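You operate a simulated robot arm through the tools that you are given. There is no shell and no other tool.

You are at the controls of a simulated robot arm. One attempt, no reset.

## Task
Bend the tube in the bender to about 45, then on to about 90.
Fine: shut the black knob over it first, swing the lever back after each bend, open the knob at the end. The tube stays in the bender.
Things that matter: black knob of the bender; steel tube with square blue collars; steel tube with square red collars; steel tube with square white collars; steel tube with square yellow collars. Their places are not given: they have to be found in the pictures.

It is judged by the outcome, as a careful person would: the job done as asked, and still so three seconds after it is handed in. It fails if anything else is knocked over, pushed out of place, dropped, spilled or broken.

## Robot
A 7-joint arm with a two-finger parallel gripper, fixed in place. Base frame: the origin is on the floor under the middle of its stand, x ahead of it, y to its left, z up; the work surface is at about z = 900. Units: mm, degrees, N and s.
With the tool pointing down near the work surface it reaches from about 380 to 900 mm from the base axis. Its first joint turns from -143.0 to 143.0 degrees. Payload 3 kg.
Tool frame: the origin (TCP) lies between the finger pads and is the grasp point; the fingertips stand 30 mm ahead of it; z points along the fingers, y is the line along which they close. Largest opening 94 mm; finger width 28, thickness 10; the body of the gripper, 50 by 96 mm, starts 55 mm behind the TCP.
Orientation is that of the tool frame in the base frame, as a unit quaternion [w, x, y, z]. With the fingers straight down and closing along the base's y, the tool's x points along the base's -x, its y along +y and its z along -z.

## Interface
- The arm moves only by the tool servo_tool. Its argument "increments" is a list of rows, each a list of 2 entries, a list of its own where there are three numbers: the shift along the tool's x, y, z in units of 500 mm (1.0 is 500 mm), then the turn, a rotation vector about the tool's x, y, z in units of 60 degrees (1.0 is 60 degrees). In form: [[[tx, ty, tz], [ax, ay, az]], ...]. A call has 1 to 20 rows; each row is the pose to reach, as a shift and turn from the pose commanded when the call began, along the tool's axes at that moment. "fingers" is the closure, from 0 (fully open) to 1 (shut), set as the call begins (left out, the last holds). A call with a number of a shift or a turn outside -1 to 1 is refused whole. Each row takes 0.2 s and may step no farther than 50 mm and 8.6 degrees from the row before; otherwise, or with a gripper value out of range, the whole call is refused. A pose out of reach is approached as far as the arm can. The call stops where the force on the tool passes 90 N (or 10 N more than at its start, if that is more) or the arm is blocked; 0.2 s more then pass. The fingers move at their own pace (about 72 mm/s each) and stop on an object; they squeeze with about 25 N. The grip force told is the motor's: it shows also when the fingers shut on nothing. Time passes only in rows, and 0.2 s behind the last, so rows that repeat a pose let the fingers close. The reply holds the time, the measured pose of the TCP, the force on the tool along the base axes, the opening and the grip force, in the units named above and with some noise, with the torque about the TCP (base axes, N m) and any sound that the robot's microphone picked up.
- Cameras (640 x 400 px; columns grow to the right, rows downward): "scene" is fixed at [221.1, 647.8, 1517.6]; the picture's right is [-0.48, -0.87, 0.00], its down [-0.46, 0.26, -0.85] and it looks along [0.74, -0.41, -0.53] (base axes); focal length 317 px, centre (320, 200). "wrist" rides on the gripper at [76, 14, -103] in the tool frame; the picture's right is [-0.18, 0.98, 0.00], its down [-0.75, -0.14, -0.64] and it looks along [-0.63, -0.12, 0.77] (tool axes); focal length 243 px, centre (320, 200).
- grab_frame(camera): a new picture of that camera. No time passes.
- measure_at(camera, pixels): for up to 12 pixels [column, row] of the newest picture of that camera ("zoom" is the newest enlarged one), the place [x, y, z] in the base frame of the surface seen there, good to about 3 mm. No time passes.
- inspect(camera, box): a new picture of the part [left, top, right, bottom] of that camera's present view, enlarged. No time passes.
- sign_off(): hands the job in; it is judged then, once.

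Open the gripper and draw the arm clear of the work before you hand the job in, unless the task says otherwise.

The tools are called after ">>>" as name(argument=value, ...) on one line, values as JSON. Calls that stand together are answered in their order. servo_tool: Moves the arm, as the interface text tells. Its arguments: {"type":"object","properties":{"increments":{"type":"array","items":{"type":"array"}},"fingers":{"type":"number"}},"required":["increments"]} The other tools are called the same way: grab_frame (camera) takes a picture; measure_at (camera, pixels) gives the place of the surface under pixels of a picture; inspect (camera, box) takes an enlarged picture of a part of a camera's view; sign_off () hands the job in.

At the start:

```text
clock: 0.0
position: [544.1, 147.7, 1271.4]
orientation: [0.0, 0.0, 1.0, 0.0]
ft_force: [-0.6, -0.8, 1.1]
torque: [0.01, 0.0, 0.0]
width: 93.9
grip_force: 0.1
```

scene: 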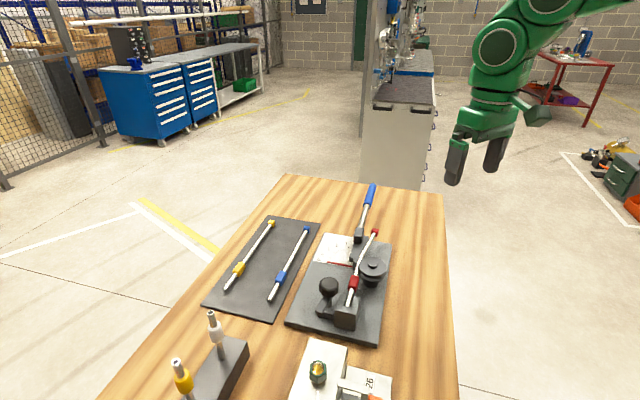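
wrist: 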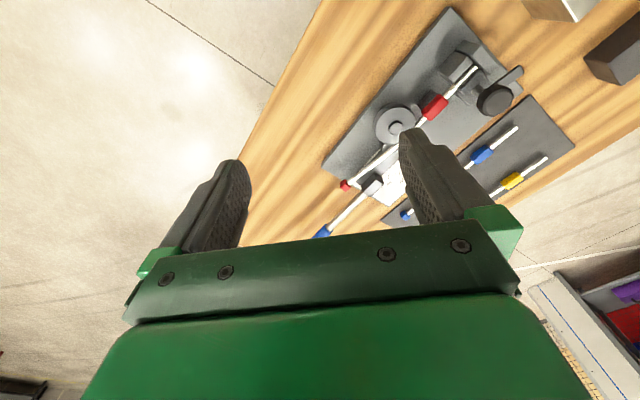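

The scene picture shows the bender near pixel (350,280) with a red-collared tube in it, blue lever handle at (370,195) and black knob at (328,288). I take enlarged views to understand the geometry.

>>> inspect(camera="scene", box=[270, 170, 430, 350])

>>> inspect(camera="wrist", box=[300, 0, 600, 240])

```text
2.22 times, centred on (350, 260) of scene
```

zoom: 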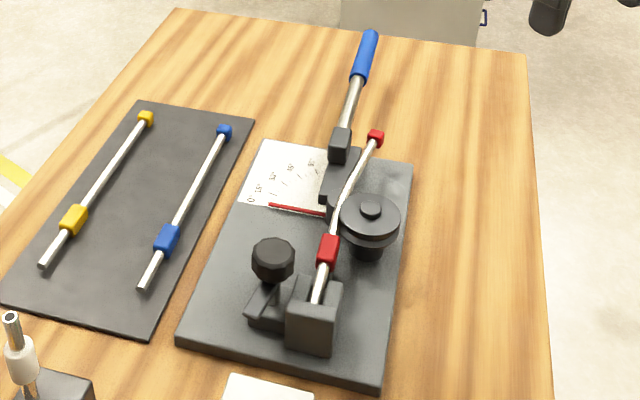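

```text
1.67 times, centred on (450, 120) of wrist
```

zoom: 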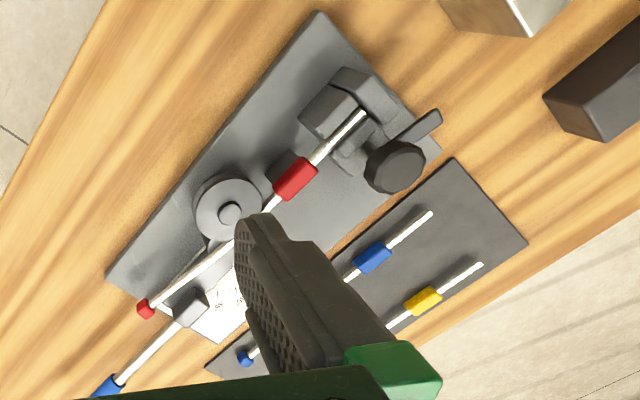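

The bender has a roller die, a clamp block with black knob, and a lever with a blue grip and a scale plate. I look closer at the scale/lever and the clamp, then measure.

>>> inspect(camera="scene", box=[315, 220, 395, 270])

>>> inspect(camera="scene", box=[290, 260, 390, 340])

>>> inspect(camera="scene", box=[140, 280, 460, 400])

>>> measure_at(camera="scene", pixels=[[372, 188], [368, 205], [363, 222], [360, 236], [375, 233], [362, 255], [354, 282], [349, 300], [374, 263], [328, 286], [347, 308], [325, 305]])

```text
8.00 times, centred on (355, 245) of scene
```

zoom: 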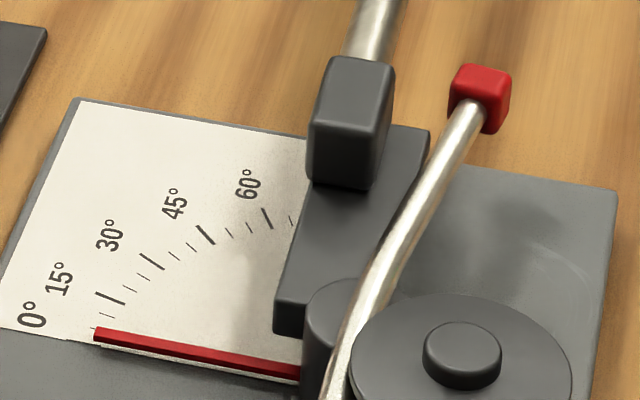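

```text
5.00 times, centred on (340, 300) of scene
```

zoom: 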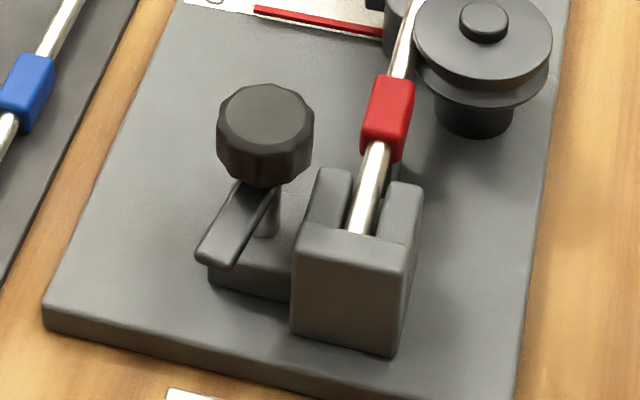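

```text
2.00 times, centred on (300, 340) of scene
```

zoom: 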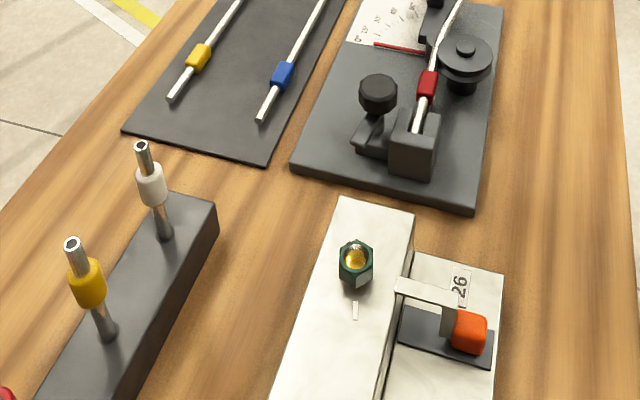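

```text
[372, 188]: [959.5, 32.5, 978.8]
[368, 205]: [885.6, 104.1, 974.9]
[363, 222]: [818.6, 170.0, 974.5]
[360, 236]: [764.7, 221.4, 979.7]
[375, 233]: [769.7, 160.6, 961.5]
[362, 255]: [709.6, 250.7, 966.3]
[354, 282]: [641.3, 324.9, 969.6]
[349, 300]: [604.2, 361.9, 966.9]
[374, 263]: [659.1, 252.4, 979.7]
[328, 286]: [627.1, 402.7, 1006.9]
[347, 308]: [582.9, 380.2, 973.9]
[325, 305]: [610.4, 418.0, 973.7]
```

The red-collared tube sits in the bender with its pointer at the 0° mark; it seems slightly bent past the die. I measure points along the tube, the pointer, and the lever from a zoomed view.

>>> inspect(camera="scene", box=[310, 215, 410, 335])

```text
3.33 times, centred on (360, 275) of scene
```

zoom: 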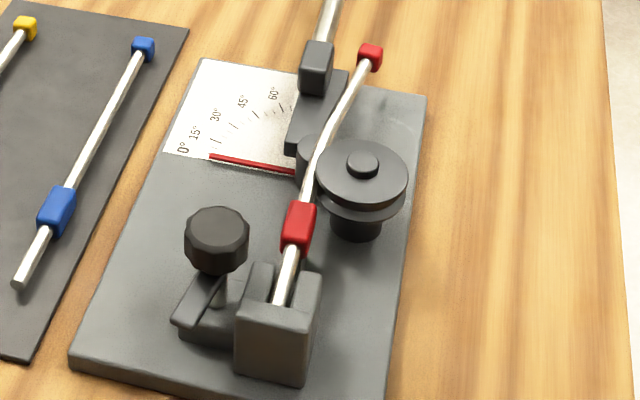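

Measuring in this zoom: tube at (280,295), (290,262), (306,190), (318,150), (335,115), (355,75), collar (370,55); die (362,160); pointer (215,157),(290,170); bar end (190,315); knob (217,235).

>>> measure_at(camera="zoom", pixels=[[280, 295], [290, 260], [306, 190], [320, 145], [335, 114], [356, 72], [362, 158], [215, 157], [288, 170], [190, 315], [217, 228], [212, 290]])

>>> measure_at(camera="scene", pixels=[[320, 236], [350, 240], [354, 262], [290, 322], [378, 342], [322, 233], [391, 245], [358, 228], [360, 300], [345, 315], [355, 320], [337, 320]])

```text
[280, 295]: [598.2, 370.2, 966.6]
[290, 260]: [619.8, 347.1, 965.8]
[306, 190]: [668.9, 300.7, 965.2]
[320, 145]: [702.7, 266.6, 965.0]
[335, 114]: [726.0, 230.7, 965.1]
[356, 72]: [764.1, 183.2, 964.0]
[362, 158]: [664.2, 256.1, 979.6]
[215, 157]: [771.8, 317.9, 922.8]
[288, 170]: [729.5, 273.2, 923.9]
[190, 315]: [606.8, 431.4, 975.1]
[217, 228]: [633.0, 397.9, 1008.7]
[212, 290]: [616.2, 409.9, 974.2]
```

```text
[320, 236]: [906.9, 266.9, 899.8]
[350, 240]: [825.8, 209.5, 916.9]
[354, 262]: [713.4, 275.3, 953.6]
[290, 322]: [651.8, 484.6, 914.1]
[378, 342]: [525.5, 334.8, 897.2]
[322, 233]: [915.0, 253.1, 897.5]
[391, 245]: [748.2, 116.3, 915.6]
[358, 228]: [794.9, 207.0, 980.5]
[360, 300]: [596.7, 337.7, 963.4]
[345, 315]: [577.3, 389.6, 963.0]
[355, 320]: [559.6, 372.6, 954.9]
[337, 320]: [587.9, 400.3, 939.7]
```

The tube's clamped part runs about -45° in the base frame, its free end about -54°. I now find the pivot from the scale's tick marks.

>>> inspect(camera="scene", box=[315, 220, 395, 270])

>>> measure_at(camera="zoom", pixels=[[93, 330], [110, 300], [152, 262], [205, 235], [267, 219], [290, 372], [350, 65], [345, 160], [300, 310], [345, 300], [460, 340], [480, 80]])

```text
8.00 times, centred on (355, 245) of scene
```

zoom: 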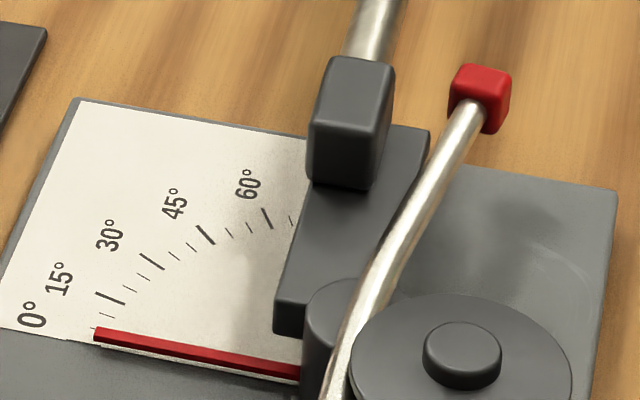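

```text
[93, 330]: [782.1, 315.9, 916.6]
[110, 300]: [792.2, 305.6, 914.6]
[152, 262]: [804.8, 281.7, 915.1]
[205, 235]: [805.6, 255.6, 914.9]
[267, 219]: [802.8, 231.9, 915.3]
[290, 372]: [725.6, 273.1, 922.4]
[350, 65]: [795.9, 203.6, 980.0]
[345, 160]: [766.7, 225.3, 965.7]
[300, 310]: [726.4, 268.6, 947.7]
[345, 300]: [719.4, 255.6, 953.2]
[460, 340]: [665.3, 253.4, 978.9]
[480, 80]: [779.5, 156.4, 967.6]
```

The scale ticks fit a circle centred near (720,256), where the lever's hub stands, so the lever pivots there. I move the wrist camera over to the left (+y) for a top view of the bender between the fingers.

>>> servo_tool(increments=[[[0.01, 0.08, 0], [0, 0, 0]], [[0.02, 0.16, 0], [0, 0, 0]], [[0.03, 0.24, 0], [0, 0, 0]], [[0.04, 0.32, 0], [0, 0, 0]], [[0.04, 0.32, 0], [0, 0, 0]]], fingers=0)

>>> grab_frame(camera="wrist")

```text
clock: 1.2
position: [526.1, 307.3, 1271.5]
orientation: [0.0, 0.0, 1.0, 0.0]
ft_force: [-0.4, -0.3, -0.5]
torque: [0.01, 0.0, 0.01]
width: 94.0
grip_force: 0.0
```

```text
taken
```

wrist: 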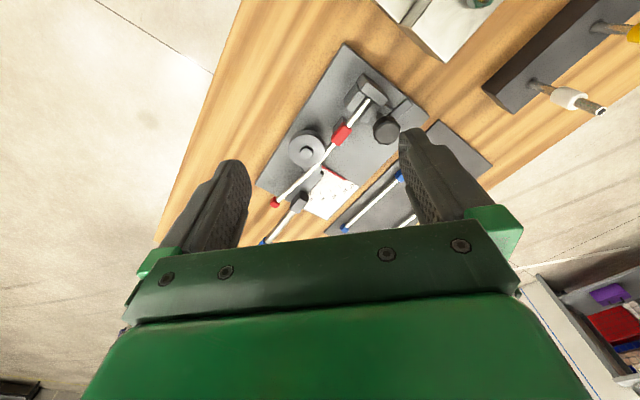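

The bender now shows between the fingers around (330,140). I zoom in on it.

>>> inspect(camera="wrist", box=[240, 60, 432, 180])

>>> inspect(camera="wrist", box=[240, 150, 368, 250])

```text
3.33 times, centred on (336, 120) of wrist
```

zoom: 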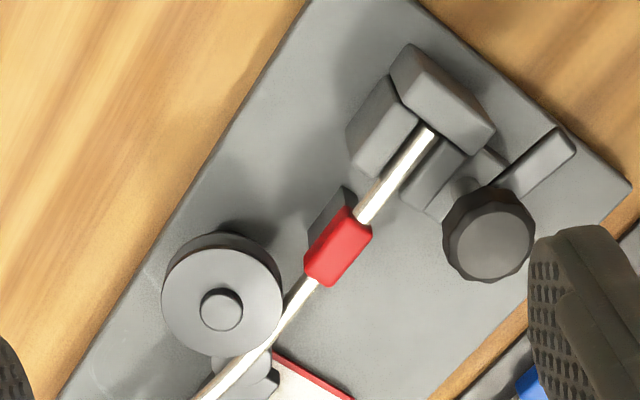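

```text
4.00 times, centred on (304, 200) of wrist
```

zoom: 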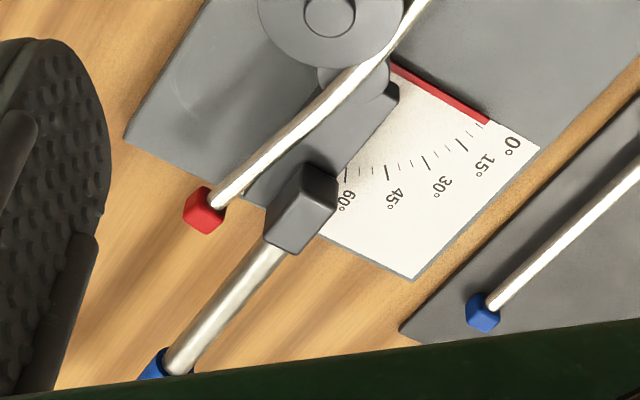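

The wrist zoom shows the clamp slot at (400,160), the knob at (490,235) with its bar pointing away parallel to the tube, and the die at (222,310). I re-take the clamp zoom and measure it.

>>> inspect(camera="wrist", box=[240, 60, 432, 180])

>>> measure_at(camera="zoom", pixels=[[495, 240], [475, 210], [535, 235], [515, 260], [565, 140], [525, 175], [425, 145], [365, 215], [300, 300], [380, 120], [435, 180], [222, 305]])

>>> inspect(camera="wrist", box=[240, 150, 368, 250])

>>> measure_at(camera="zoom", pixels=[[328, 15], [410, 20], [380, 60], [340, 95], [300, 130], [260, 165], [225, 198], [205, 205], [310, 190], [270, 245], [210, 320], [385, 95]])

```text
3.33 times, centred on (336, 120) of wrist
```

zoom: 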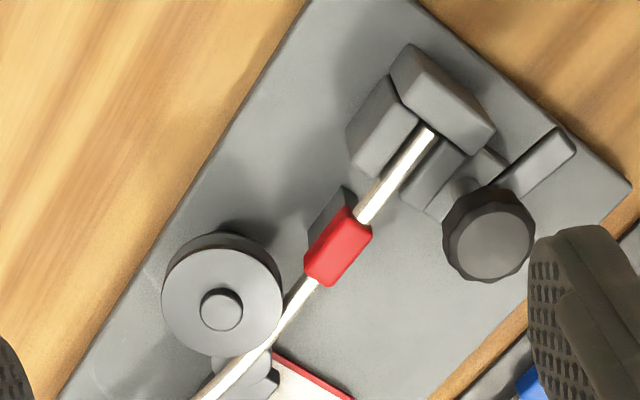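

```text
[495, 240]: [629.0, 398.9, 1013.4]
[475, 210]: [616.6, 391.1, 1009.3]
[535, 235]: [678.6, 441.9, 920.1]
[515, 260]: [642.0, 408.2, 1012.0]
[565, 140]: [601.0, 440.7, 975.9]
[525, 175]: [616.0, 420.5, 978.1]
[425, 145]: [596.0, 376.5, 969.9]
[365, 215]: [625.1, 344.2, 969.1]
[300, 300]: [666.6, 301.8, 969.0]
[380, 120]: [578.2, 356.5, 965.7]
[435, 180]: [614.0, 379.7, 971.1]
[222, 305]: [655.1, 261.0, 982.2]
```

```text
4.00 times, centred on (304, 200) of wrist
```

zoom: 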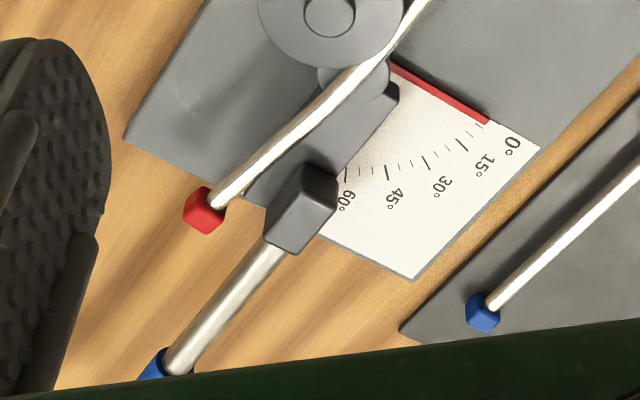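

```text
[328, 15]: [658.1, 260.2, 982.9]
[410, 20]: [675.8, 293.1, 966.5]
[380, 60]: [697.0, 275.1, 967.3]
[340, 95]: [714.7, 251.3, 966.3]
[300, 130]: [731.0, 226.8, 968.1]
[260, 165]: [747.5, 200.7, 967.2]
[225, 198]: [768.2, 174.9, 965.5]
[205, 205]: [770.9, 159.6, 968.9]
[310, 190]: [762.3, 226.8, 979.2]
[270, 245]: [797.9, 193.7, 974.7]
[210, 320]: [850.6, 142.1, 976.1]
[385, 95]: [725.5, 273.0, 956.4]
```

The clamp bar points at about 125-135° in the base frame, parallel to the tube, so a ~90° counter-clockwise turn (seen from above) puts it over the tube. Knob axis is about (631,399), top z≈1010, so I move above it with the tool turned 45° clockwise as pre-rotation.

>>> servo_tool(increments=[[[-0.035, 0.031, 0.05], [0, 0, 0.125]], [[-0.07, 0.061, 0.1], [0, 0, 0.25]], [[-0.105, 0.092, 0.15], [0, 0, 0.375]], [[-0.14, 0.123, 0.2], [0, 0, 0.5]], [[-0.175, 0.153, 0.25], [0, 0, 0.625]], [[-0.21, 0.184, 0.302], [0, 0, 0.75]], [[-0.21, 0.184, 0.302], [0, 0, 0.75]]], fingers=0)

>>> grab_frame(camera="wrist")

>>> grab_frame(camera="scene")

```text
clock: 2.8
position: [630.9, 403.2, 1120.1]
orientation: [0.001, 0.384, 0.923, 0.0]
ft_force: [0.9, -0.4, 0.2]
torque: [-0.03, -0.01, 0.03]
width: 93.8
grip_force: 0.0
```

```text
taken
```

wrist: 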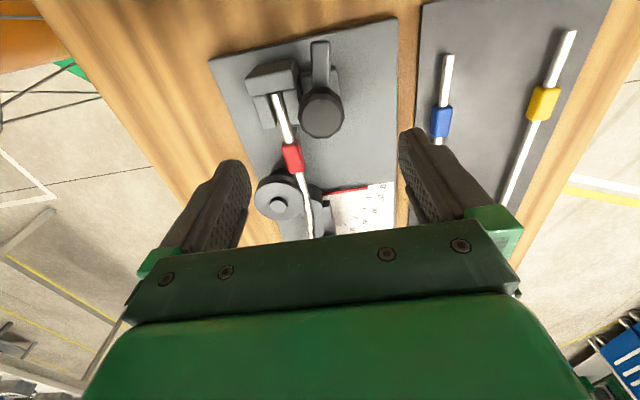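

```text
taken
```

scene: 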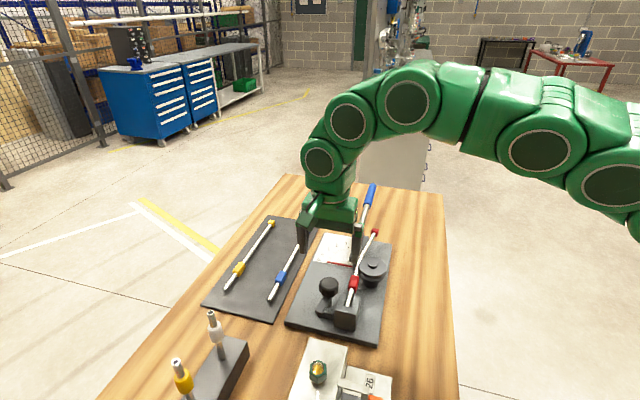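

The knob's top appears at about (321,110), and the projected tool axis hits (320,112), so it is well centred. I zoom to confirm the knob's centre and height.

>>> inspect(camera="wrist", box=[240, 30, 400, 180])

>>> measure_at(camera="wrist", pixels=[[321, 108], [303, 110], [339, 110], [321, 95], [321, 122], [320, 50], [320, 75], [321, 132]])

```text
2.67 times, centred on (320, 105) of wrist
```

zoom: 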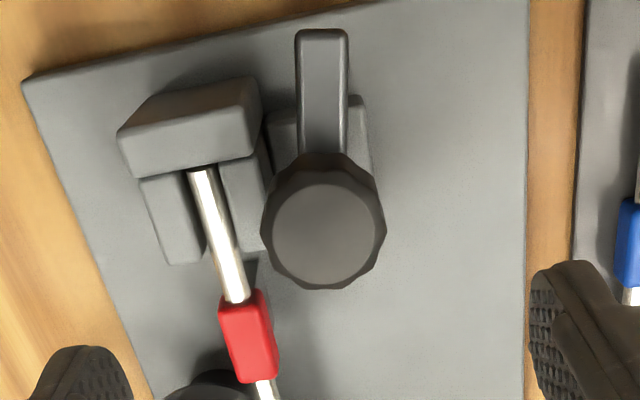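

```text
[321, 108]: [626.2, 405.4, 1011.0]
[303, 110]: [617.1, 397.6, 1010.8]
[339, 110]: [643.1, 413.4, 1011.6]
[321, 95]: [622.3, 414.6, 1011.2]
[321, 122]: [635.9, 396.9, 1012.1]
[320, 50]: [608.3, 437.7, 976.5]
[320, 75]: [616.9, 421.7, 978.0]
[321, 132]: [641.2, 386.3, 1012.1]
```

Knob centre measures about (630,402), top z≈1011, bar top ≈977. I lower 104 mm so the fingertips end at about z=986, then close on the knob.

>>> servo_tool(increments=[[[0, 0, 0.07], [0, 0, 0]], [[0, 0, 0.14], [0, 0, 0]], [[0, 0, 0.208], [0, 0, 0]], [[0, 0, 0.208], [0, 0, 0]]], fingers=0)

>>> servo_tool(increments=[[[0, 0, 0], [0, 0, 0]], [[0, 0, 0], [0, 0, 0]], [[0, 0, 0], [0, 0, 0]]], fingers=1)

>>> grab_frame(camera="wrist")

>>> inspect(camera="scene", box=[270, 190, 430, 350])

```text
clock: 3.8
position: [630.0, 400.1, 1017.2]
orientation: [0.0, 0.383, 0.924, -0.001]
ft_force: [0.5, 0.7, 0.4]
torque: [-0.04, 0.02, 0.02]
width: 94.3
grip_force: 0.1
```

```text
clock: 4.6
position: [630.4, 401.5, 1016.9]
orientation: [0.001, 0.383, 0.924, 0.001]
ft_force: [23.4, 17.6, -9.9]
torque: [0.45, -0.44, 0.14]
width: 41.7
grip_force: 44.5
```

```text
taken
```

wrist: 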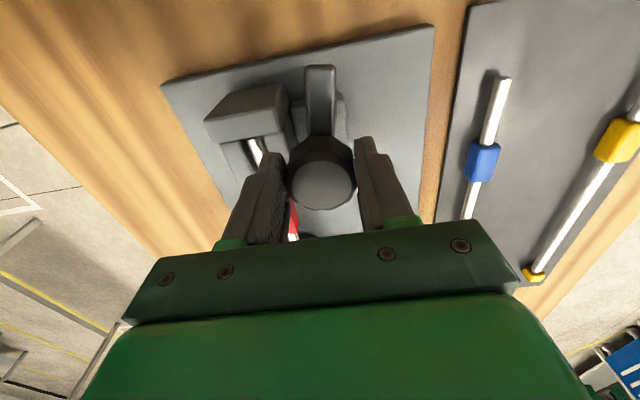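

```text
2.50 times, centred on (350, 270) of scene
```

zoom: 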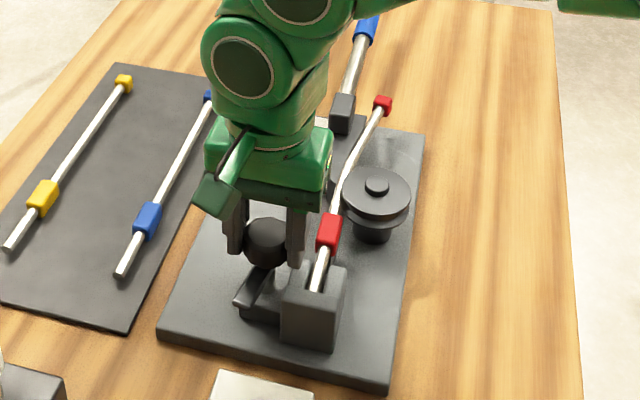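

The grip holds the knob (41.7 mm) with a ~29 N side force along the tool's +y, meaning the knob sits a little off-centre. I nudge the tool 1.5 mm along +y to centre it.

>>> servo_tool(increments=[[[0, 0.003, 0], [0, 0, 0]], [[0, 0.003, 0], [0, 0, 0]]], fingers=1)

```text
clock: 5.2
position: [630.5, 401.9, 1016.2]
orientation: [0.0, 0.382, 0.924, 0.0]
ft_force: [11.8, 10.3, 4.2]
torque: [-0.06, -0.06, 0.04]
width: 41.8
grip_force: 44.6
```

The side force halved, so I shift another 1.2 mm and begin the counter-clockwise turn in 30° steps, watching the torque.

>>> servo_tool(increments=[[[0, 0.0025, 0], [0, 0, 0]], [[0, 0.0025, 0], [0, 0, -0.1]], [[0, 0.0025, 0], [0, 0, -0.2]], [[0, 0.0025, 0], [0, 0, -0.3]], [[0, 0.0025, 0], [0, 0, -0.4]], [[0, 0.0025, 0], [0, 0, -0.5]], [[0, 0.0025, 0], [0, 0, -0.5]]], fingers=1)

>>> inspect(camera="scene", box=[270, 230, 400, 350])

>>> grab_frame(camera="wrist")

```text
clock: 6.8
position: [631.8, 399.8, 1016.4]
orientation: [0.0, 0.132, 0.991, 0.0]
ft_force: [-18.4, -57.5, 19.6]
torque: [-1.24, 0.52, -0.22]
width: 41.4
grip_force: 45.6
```

```text
3.33 times, centred on (335, 290) of scene
```

zoom: 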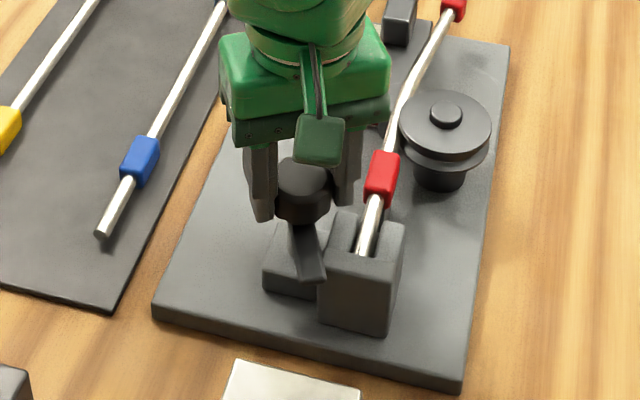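

```text
taken
```

wrist: 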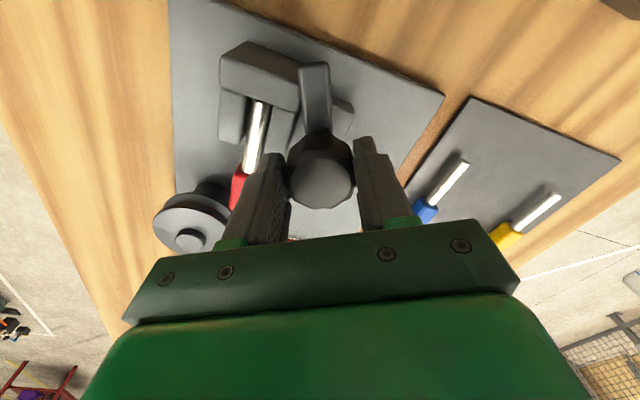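

The bar turned about 30° with the knob, but a side force of 57 N along -y built up. I zoom on the knob to see how the axis sits relative to the tool.

>>> inspect(camera="wrist", box=[240, 40, 400, 220])

>>> measure_at(camera="wrist", pixels=[[321, 170], [321, 185], [321, 200], [300, 185], [345, 185], [313, 75], [315, 110], [290, 78], [262, 100]])

```text
2.22 times, centred on (320, 130) of wrist
```

zoom: 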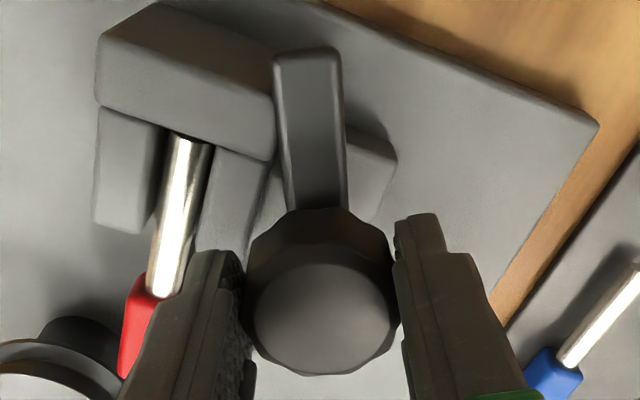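

```text
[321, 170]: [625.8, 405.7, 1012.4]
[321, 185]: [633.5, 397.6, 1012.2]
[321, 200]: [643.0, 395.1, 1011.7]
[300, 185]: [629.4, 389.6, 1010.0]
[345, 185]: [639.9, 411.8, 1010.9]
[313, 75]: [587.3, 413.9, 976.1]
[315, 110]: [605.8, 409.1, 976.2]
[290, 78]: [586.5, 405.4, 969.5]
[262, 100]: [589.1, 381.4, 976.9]
```

The bar has followed the grip (tip near (587,414,976)) and the twist torque is tiny, so this is mostly a centring error. I nudge the tool 3 mm along its -y and read the force.

>>> servo_tool(increments=[[[0, -0.003, 0], [0, 0, 0]], [[0, -0.006, 0], [0, 0, 0]], [[0, -0.006, 0], [0, 0, 0]]], fingers=1)

```text
clock: 7.6
position: [632.2, 398.5, 1016.1]
orientation: [0.001, 0.131, 0.991, 0.001]
ft_force: [18.1, -31.7, 0.5]
torque: [-0.51, -1.01, -0.07]
width: 41.4
grip_force: 45.3
```

The force changed in both axes, so it is partly stick friction. I open the fingers to free the knob, then re-centre with a fresh picture.

>>> servo_tool(increments=[[[0, 0, 0], [0, 0, 0]], [[0, 0, 0], [0, 0, 0]], [[0, 0, 0], [0, 0, 0]]], fingers=0.3)

>>> inspect(camera="wrist", box=[240, 40, 400, 220])

>>> inspect(camera="scene", box=[290, 260, 380, 340])

```text
clock: 8.4
position: [629.5, 400.0, 1016.5]
orientation: [0.0, 0.131, 0.991, 0.0]
ft_force: [-0.4, 0.3, -0.2]
torque: [-0.02, 0.03, 0.01]
width: 65.6
grip_force: 0.0
```

```text
2.22 times, centred on (320, 130) of wrist
```

zoom: 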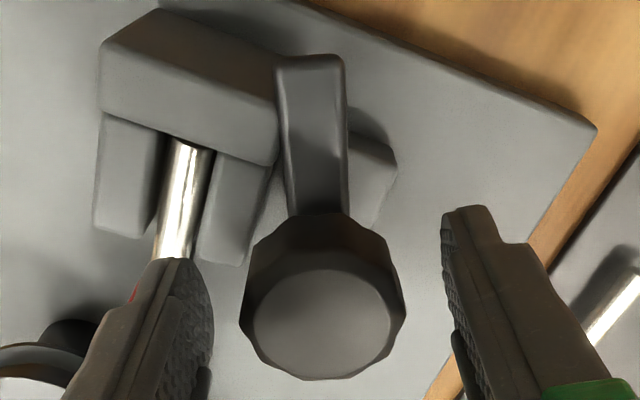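

```text
5.00 times, centred on (335, 300) of scene
```

zoom: 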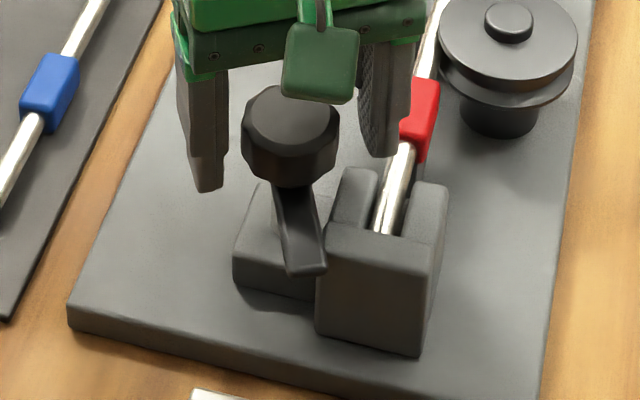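

The knob is free now. I measure the bar's top and the stop wall's top to see whether the bar can swing over that way.

>>> measure_at(camera="zoom", pixels=[[300, 230], [305, 260], [340, 235], [400, 242], [360, 185], [430, 200], [355, 210], [425, 225], [290, 120], [310, 100], [270, 200], [300, 190]])

>>> inspect(camera="wrist", box=[240, 40, 400, 220])

>>> measure_at(camera="zoom", pixels=[[310, 75], [315, 130], [318, 190], [250, 135], [180, 95], [120, 70], [265, 80], [120, 180], [232, 215], [180, 200], [320, 320], [370, 180]])

```text
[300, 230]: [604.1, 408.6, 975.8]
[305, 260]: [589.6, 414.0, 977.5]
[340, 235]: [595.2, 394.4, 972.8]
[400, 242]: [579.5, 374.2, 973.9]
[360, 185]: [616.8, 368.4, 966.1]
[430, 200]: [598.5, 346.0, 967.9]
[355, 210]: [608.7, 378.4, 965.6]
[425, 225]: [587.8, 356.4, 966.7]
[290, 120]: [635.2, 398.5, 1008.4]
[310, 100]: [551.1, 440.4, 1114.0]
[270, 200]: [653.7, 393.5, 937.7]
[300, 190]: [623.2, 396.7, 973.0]
```

```text
2.22 times, centred on (320, 130) of wrist
```

zoom: 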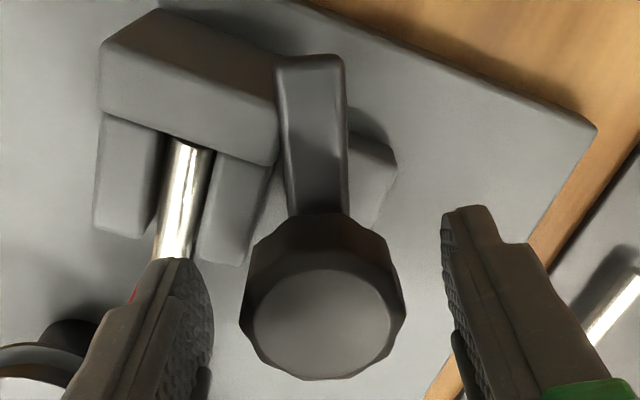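

```text
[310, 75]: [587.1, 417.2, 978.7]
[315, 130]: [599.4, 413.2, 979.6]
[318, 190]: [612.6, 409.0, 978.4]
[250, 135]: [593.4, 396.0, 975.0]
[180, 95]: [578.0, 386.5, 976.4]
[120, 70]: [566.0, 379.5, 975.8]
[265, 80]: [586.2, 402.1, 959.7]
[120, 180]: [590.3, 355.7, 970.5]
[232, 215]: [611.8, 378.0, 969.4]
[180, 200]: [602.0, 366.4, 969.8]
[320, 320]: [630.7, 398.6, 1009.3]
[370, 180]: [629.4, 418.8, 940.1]
```

The bar sits about 3 mm above the wall's top and 10 mm above the tube cheeks, so it should swing over the slot. The knob centre lies ~3-4 mm along tool -x of the grasp point, so I re-centre by that and grip again.

>>> servo_tool(increments=[[[-0.0066, 0.0006, 0], [0, 0, 0]], [[-0.0066, 0.0006, 0], [0, 0, 0]]], fingers=0.3)

>>> servo_tool(increments=[[[0, 0, 0], [0, 0, 0]], [[0, 0, 0], [0, 0, 0]], [[0, 0, 0], [0, 0, 0]]], fingers=1)

```text
clock: 9.0
position: [634.1, 398.2, 1017.3]
orientation: [0.0, 0.13, 0.991, 0.0]
ft_force: [0.4, 0.1, 1.8]
torque: [0.01, 0.04, -0.02]
width: 65.6
grip_force: 0.1
```

```text
clock: 9.8
position: [633.5, 397.6, 1016.0]
orientation: [0.001, 0.13, 0.992, 0.0]
ft_force: [-1.9, -3.6, 0.6]
torque: [-0.05, 0.03, -0.02]
width: 41.7
grip_force: 44.8
```

The grip is now well centred (only ~4 N side force). I turn another 20° counter-clockwise and watch the torque and sound.

>>> servo_tool(increments=[[[0, 0, 0], [0, 0, -0.083]], [[0, 0, 0], [0, 0, -0.167]], [[0, 0, 0], [0, 0, -0.25]], [[0, 0, 0], [0, 0, -0.333]], [[0, 0, 0], [0, 0, -0.333]]], fingers=1)

>>> inspect(camera="scene", box=[290, 260, 380, 340])

>>> inspect(camera="wrist", box=[240, 40, 400, 220])

```text
clock: 11.0
position: [633.0, 397.7, 1016.4]
orientation: [0.0, -0.043, 0.999, 0.0]
ft_force: [-3.0, -8.9, -1.7]
torque: [-0.19, -0.11, 0.05]
width: 41.5
grip_force: 44.8
```

```text
5.00 times, centred on (335, 300) of scene
```

zoom: 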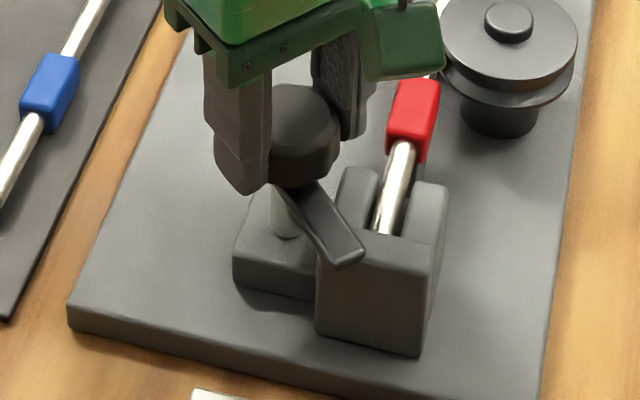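

```text
2.22 times, centred on (320, 130) of wrist
```

zoom: 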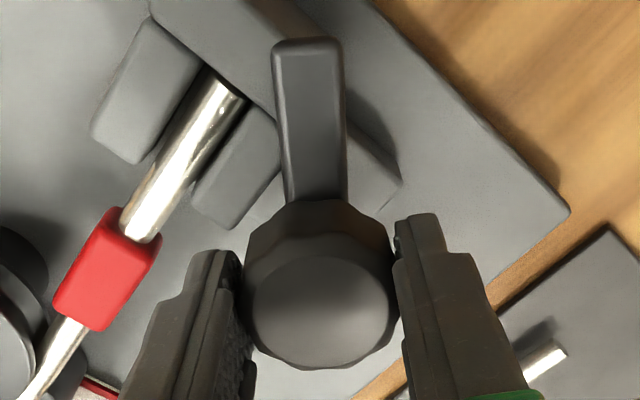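

The bar clears the wall and moves freely (torque near zero), now at about 187°. I turn another 32° toward the across-tube position at ~225°.

>>> servo_tool(increments=[[[0, 0, 0], [0, 0, -0.09]], [[0, 0, 0], [0, 0, -0.18]], [[0, 0, 0], [0, 0, -0.27]], [[0, 0, 0], [0, 0, -0.36]], [[0, 0, 0], [0, 0, -0.45]], [[0, 0, 0], [0, 0, -0.53]], [[0, 0, 0], [0, 0, -0.53]]], fingers=1)

>>> inspect(camera="scene", box=[290, 260, 380, 340])

>>> inspect(camera="wrist", box=[240, 40, 400, 220])

```text
clock: 12.6
position: [633.3, 396.9, 1017.0]
orientation: [0.0, -0.315, 0.949, -0.001]
ft_force: [4.9, -23.3, 2.9]
torque: [-0.76, 0.16, 0.09]
width: 41.3
grip_force: 45.6
```

```text
5.00 times, centred on (335, 300) of scene
```

zoom: 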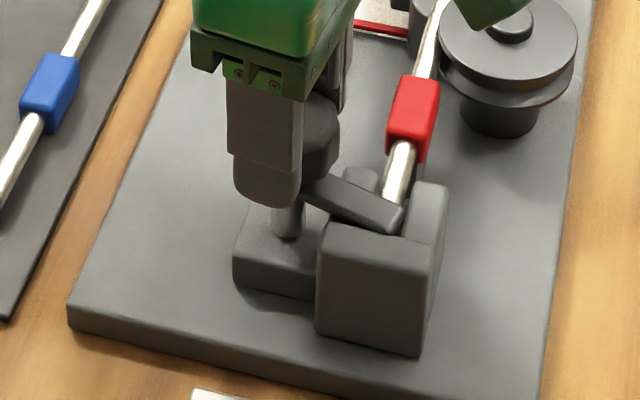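

```text
2.22 times, centred on (320, 130) of wrist
```

zoom: 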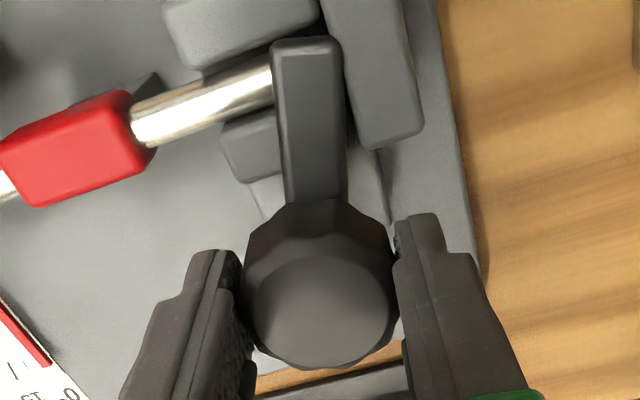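

The bar now lies over the tube, a little short of square to it. I continue in small steps up to 15° more and watch for a stop in the torque.

>>> servo_tool(increments=[[[0, 0, 0], [0, 0, -0.05]], [[0, 0, 0], [0, 0, -0.1]], [[0, 0, 0], [0, 0, -0.15]], [[0, 0, 0], [0, 0, -0.15]]], fingers=1)

>>> inspect(camera="wrist", box=[240, 40, 400, 220])

```text
clock: 13.6
position: [634.6, 397.3, 1017.5]
orientation: [0.0, -0.389, 0.921, 0.0]
ft_force: [10.0, -23.0, 0.3]
torque: [-0.37, -0.32, 0.05]
width: 41.3
grip_force: 45.3
```

```text
2.22 times, centred on (320, 130) of wrist
```

zoom: 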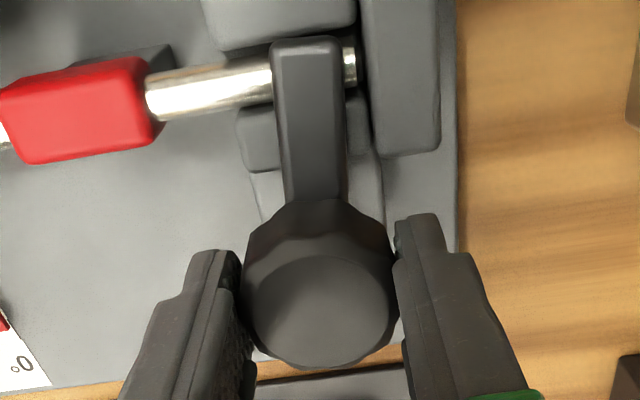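

Correcting for the camera's 10° yaw, the bar stands near 218° and the square-across position is ~225°, with no stop felt yet. I continue up to 12° more.

>>> servo_tool(increments=[[[0, 0, 0], [0, 0, -0.04]], [[0, 0, 0], [0, 0, -0.08]], [[0, 0, 0], [0, 0, -0.12]], [[0, 0, 0], [0, 0, -0.16]], [[0, 0, 0], [0, 0, -0.2]], [[0, 0, 0], [0, 0, -0.2]]], fingers=1)

>>> inspect(camera="wrist", box=[240, 40, 400, 220])

>>> inspect(camera="scene", box=[290, 260, 380, 340])

```text
clock: 15.0
position: [634.7, 398.4, 1016.2]
orientation: [0.0, -0.483, 0.876, 0.0]
ft_force: [15.8, -21.2, 5.5]
torque: [-0.19, -0.11, -0.45]
width: 41.7
grip_force: 45.4
```

```text
2.22 times, centred on (320, 130) of wrist
```

zoom: 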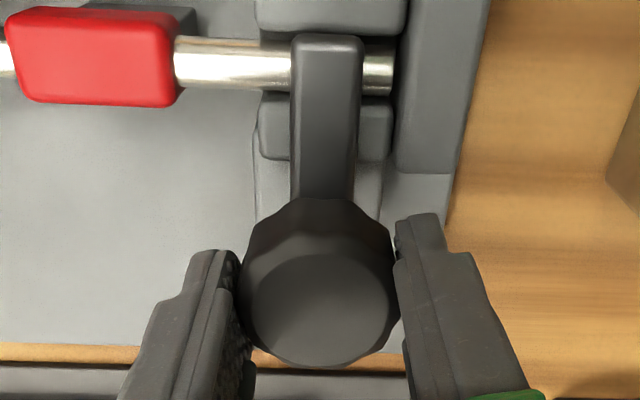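

```text
5.00 times, centred on (335, 300) of scene
```

zoom: 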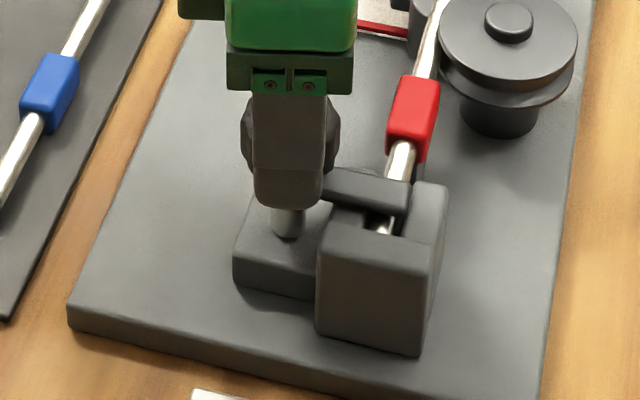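

The bar now lies square across the tube at ~225° and the torque rose to -0.45 Nm as the grip began to slip: it is against its stop, shut. I open the fingers and rise.

>>> servo_tool(increments=[[[0, 0, 0], [0, 0, 0]], [[0, 0, 0], [0, 0, 0]], [[0, 0, 0], [0, 0, 0]]], fingers=0)

>>> servo_tool(increments=[[[0, 0, -0.08], [0, 0, 0]], [[0, 0, -0.16], [0, 0, 0]], [[0, 0, -0.24], [0, 0, 0]], [[0, 0, -0.32], [0, 0, 0]], [[0, 0, -0.32], [0, 0, 0]]], fingers=0)

>>> grab_frame(camera="wrist")

>>> inspect(camera="scene", box=[270, 190, 430, 350])

```text
clock: 15.8
position: [633.8, 398.7, 1017.2]
orientation: [0.0, -0.483, 0.876, 0.0]
ft_force: [-0.8, 0.0, -0.1]
torque: [0.0, -0.01, 0.0]
width: 93.9
grip_force: 0.1
```

```text
clock: 17.0
position: [633.1, 398.9, 1175.8]
orientation: [-0.001, -0.483, 0.876, -0.001]
ft_force: [0.1, 0.0, 0.3]
torque: [0.0, -0.02, -0.03]
width: 94.0
grip_force: 0.1
```

```text
taken
```

wrist: 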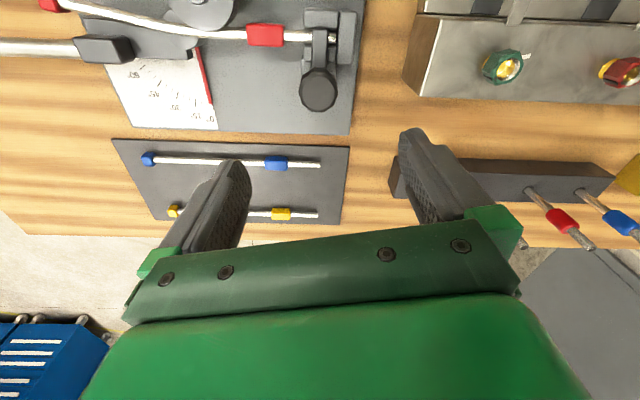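

```text
2.50 times, centred on (350, 270) of scene
```

zoom: 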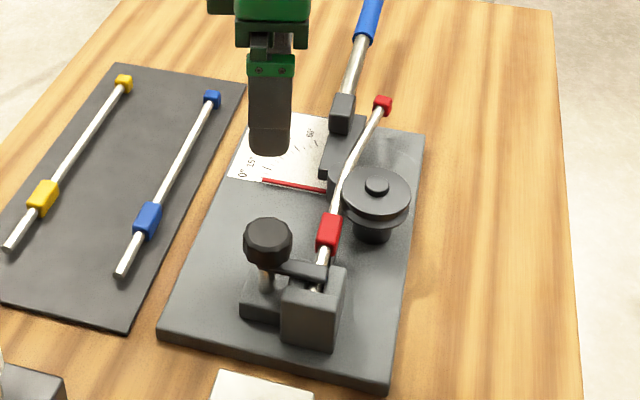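

The knob's bar is shut over the tube. Before pushing the lever I want a precise pivot, so I zoom the scale in the current wrist view and measure the ticks and the hub.

>>> inspect(camera="wrist", box=[90, 0, 250, 140])

>>> inspect(camera="scene", box=[300, 330, 460, 400])

```text
2.86 times, centred on (170, 70) of wrist
```

zoom: 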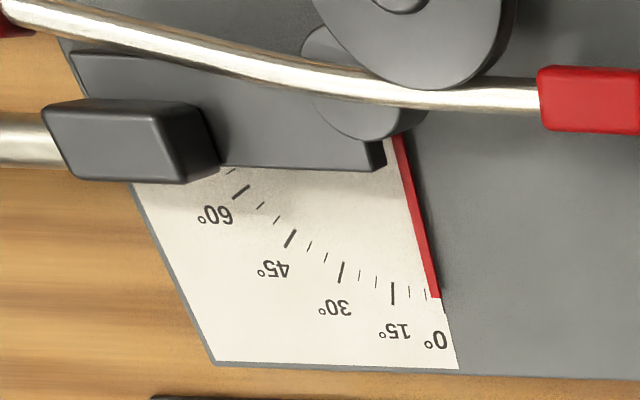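

```text
4.00 times, centred on (380, 365) of scene
```

zoom: 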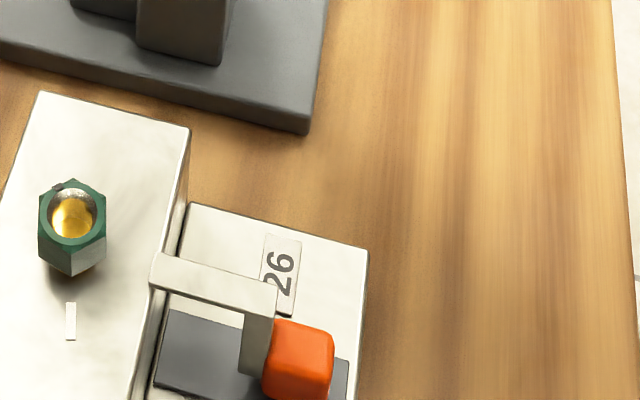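

The hub disc sits under the tube at the bend. I measure the neighbouring box with the orange piece in the scene, then the ticks in the wrist zoom.

>>> measure_at(camera="zoom", pixels=[[300, 330], [330, 370], [365, 255], [185, 130], [205, 205], [75, 190], [360, 390], [270, 290]])

>>> inspect(camera="wrist", box=[90, 0, 250, 140])

>>> measure_at(camera="zoom", pixels=[[393, 293], [342, 270], [290, 238], [241, 192], [437, 290], [400, 150], [325, 60], [340, 115], [390, 125], [500, 95], [180, 45], [60, 22]])

```text
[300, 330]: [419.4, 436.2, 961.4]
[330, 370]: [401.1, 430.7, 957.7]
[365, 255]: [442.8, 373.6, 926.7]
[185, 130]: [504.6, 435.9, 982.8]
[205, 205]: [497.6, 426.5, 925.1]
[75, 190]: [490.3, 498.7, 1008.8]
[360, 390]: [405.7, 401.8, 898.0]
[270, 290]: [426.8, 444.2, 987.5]
```

```text
2.86 times, centred on (170, 70) of wrist
```

zoom: 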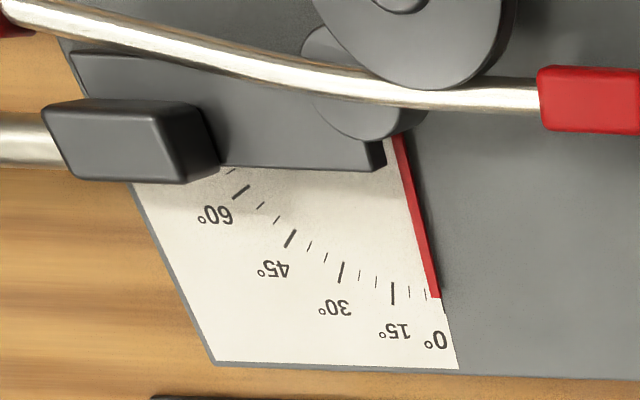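

```text
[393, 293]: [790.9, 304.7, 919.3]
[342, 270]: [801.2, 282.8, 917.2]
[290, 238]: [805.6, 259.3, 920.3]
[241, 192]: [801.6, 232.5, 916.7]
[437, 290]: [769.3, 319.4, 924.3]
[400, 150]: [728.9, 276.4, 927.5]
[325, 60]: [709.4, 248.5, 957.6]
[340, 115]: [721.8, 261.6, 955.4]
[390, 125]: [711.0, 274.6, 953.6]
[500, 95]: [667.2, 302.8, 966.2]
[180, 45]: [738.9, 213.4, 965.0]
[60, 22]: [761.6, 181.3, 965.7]
```

The tick circle gives the pivot at about (710,257), with the lever rod offset 15 mm to its left at -45°. I move, fingers shut, to above the far side of the lever rod at about (868,168) so I can push it clockwise toward the die side.

>>> servo_tool(increments=[[[0.0154, -0.0714, 0.0192], [0, 0, 0.024]], [[0.0308, -0.1428, 0.0384], [0, 0, 0.047]], [[0.0463, -0.2142, 0.0576], [0, 0, 0.071]], [[0.0617, -0.2856, 0.0768], [0, 0, 0.095]], [[0.0771, -0.357, 0.096], [0, 0, 0.118]], [[0.0925, -0.4284, 0.1152], [0, 0, 0.142]], [[0.108, -0.4998, 0.1344], [0, 0, 0.166]], [[0.1234, -0.5712, 0.1536], [0, 0, 0.189]], [[0.1388, -0.6426, 0.1728], [0, 0, 0.213]], [[0.1388, -0.6426, 0.1728], [0, 0, 0.213]]], fingers=1)

>>> grab_frame(camera="scene")

>>> grab_frame(camera="wrist")

```text
clock: 19.2
position: [842.5, 166.4, 1070.1]
orientation: [0.0, -0.382, 0.924, 0.0]
ft_force: [-0.8, -0.5, -0.1]
torque: [0.02, 0.0, -0.03]
width: 0.0
grip_force: 25.2
out of reach, approached as far as the arm can: row 7, 8, 9, 10
```

```text
taken
```

scene: 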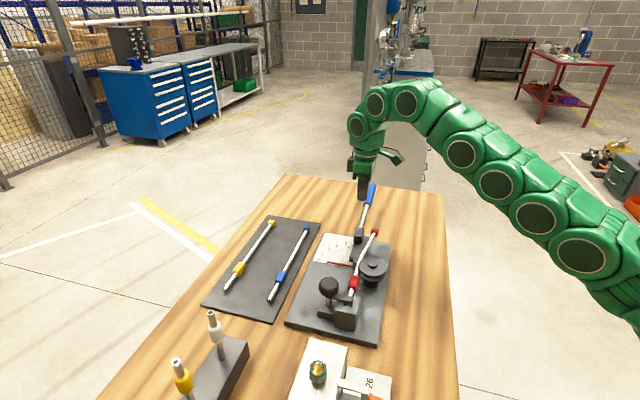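

```text
taken
```

wrist: 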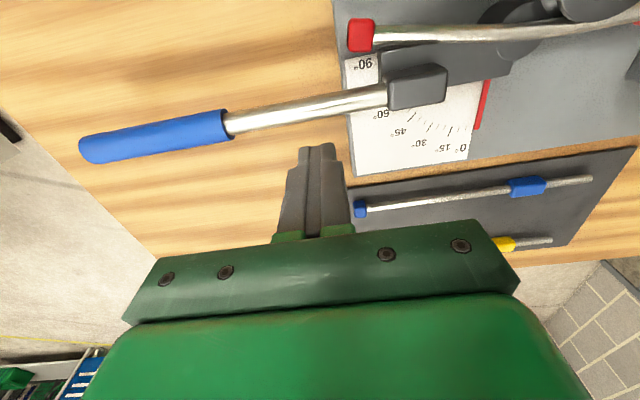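

At this height the arm is at its reach limit, standing at (842,166,1070), between lever and scale. I send a zero move to learn which commanded pose it now counts from.

>>> servo_tool(increments=[[[0, 0, 0], [0, 0, 0]]], fingers=1)

```text
clock: 19.6
position: [841.9, 166.1, 1069.7]
orientation: [-0.001, -0.384, 0.923, 0.0]
ft_force: [-0.8, 0.3, 1.3]
torque: [0.0, 0.01, -0.05]
width: 0.0
grip_force: 25.2
```

The commanded pose is now the reached one. The pole is only 12 mm beyond the rod line, so I shift 17 mm away from the rod (tool -x), 8 mm toward the pivot and lower 40 mm, then check.

>>> servo_tool(increments=[[[-0.01, 0.008, 0.03], [0, 0, 0]], [[-0.022, 0.016, 0.06], [0, 0, 0]], [[-0.034, 0.016, 0.08], [0, 0, 0]], [[-0.034, 0.016, 0.08], [0, 0, 0]]], fingers=1)

>>> grab_frame(camera="wrist")

>>> inspect(camera="scene", box=[310, 150, 430, 260])

```text
clock: 20.6
position: [849.1, 184.1, 1030.0]
orientation: [-0.001, -0.383, 0.924, 0.0]
ft_force: [-0.4, -0.3, -0.6]
torque: [-0.03, -0.03, -0.02]
width: 0.0
grip_force: 24.9
```

```text
taken
```

wrist: 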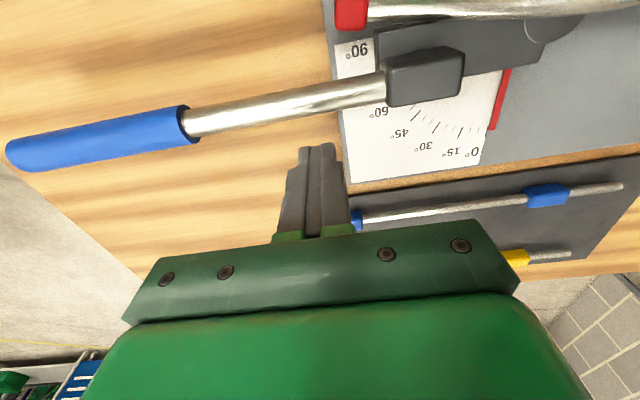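

```text
3.64 times, centred on (370, 205) of scene
```

zoom: 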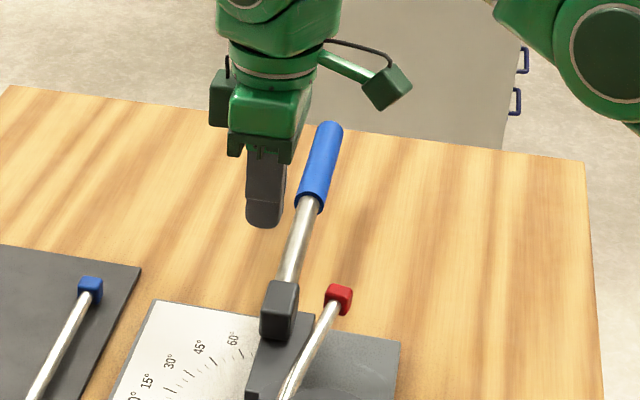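

The pole is clear on the far side of the rod. I lower to TCP z≈982 (tips 952, rod centre ~968), then slide 14 mm outward along the rod.

>>> servo_tool(increments=[[[0, 0, 0.048], [0, 0, 0]], [[0, 0, 0.096], [0, 0, 0]], [[0, -0.028, 0.096], [0, 0, 0]], [[0, -0.028, 0.096], [0, 0, 0]]], fingers=1)

>>> grab_frame(camera="wrist")

>>> inspect(camera="scene", box=[310, 150, 430, 260])

```text
clock: 21.6
position: [859.6, 173.3, 983.6]
orientation: [0.0, -0.383, 0.924, -0.001]
ft_force: [-0.2, -0.6, 0.8]
torque: [0.0, 0.03, -0.01]
width: 0.0
grip_force: 24.6
```

```text
taken
```

wrist: 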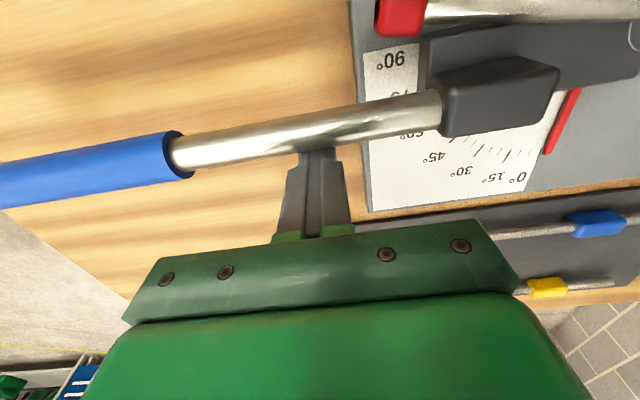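

```text
3.64 times, centred on (370, 205) of scene
```

zoom: 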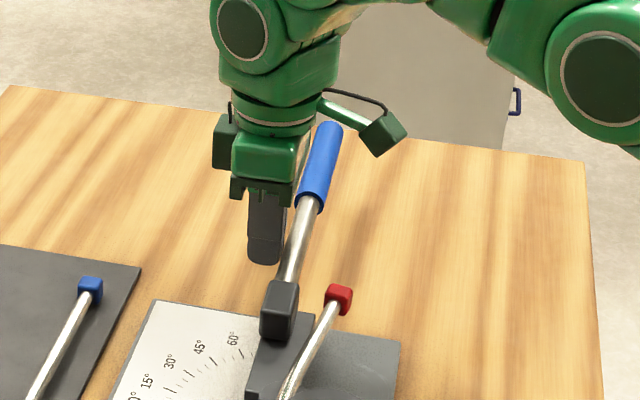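

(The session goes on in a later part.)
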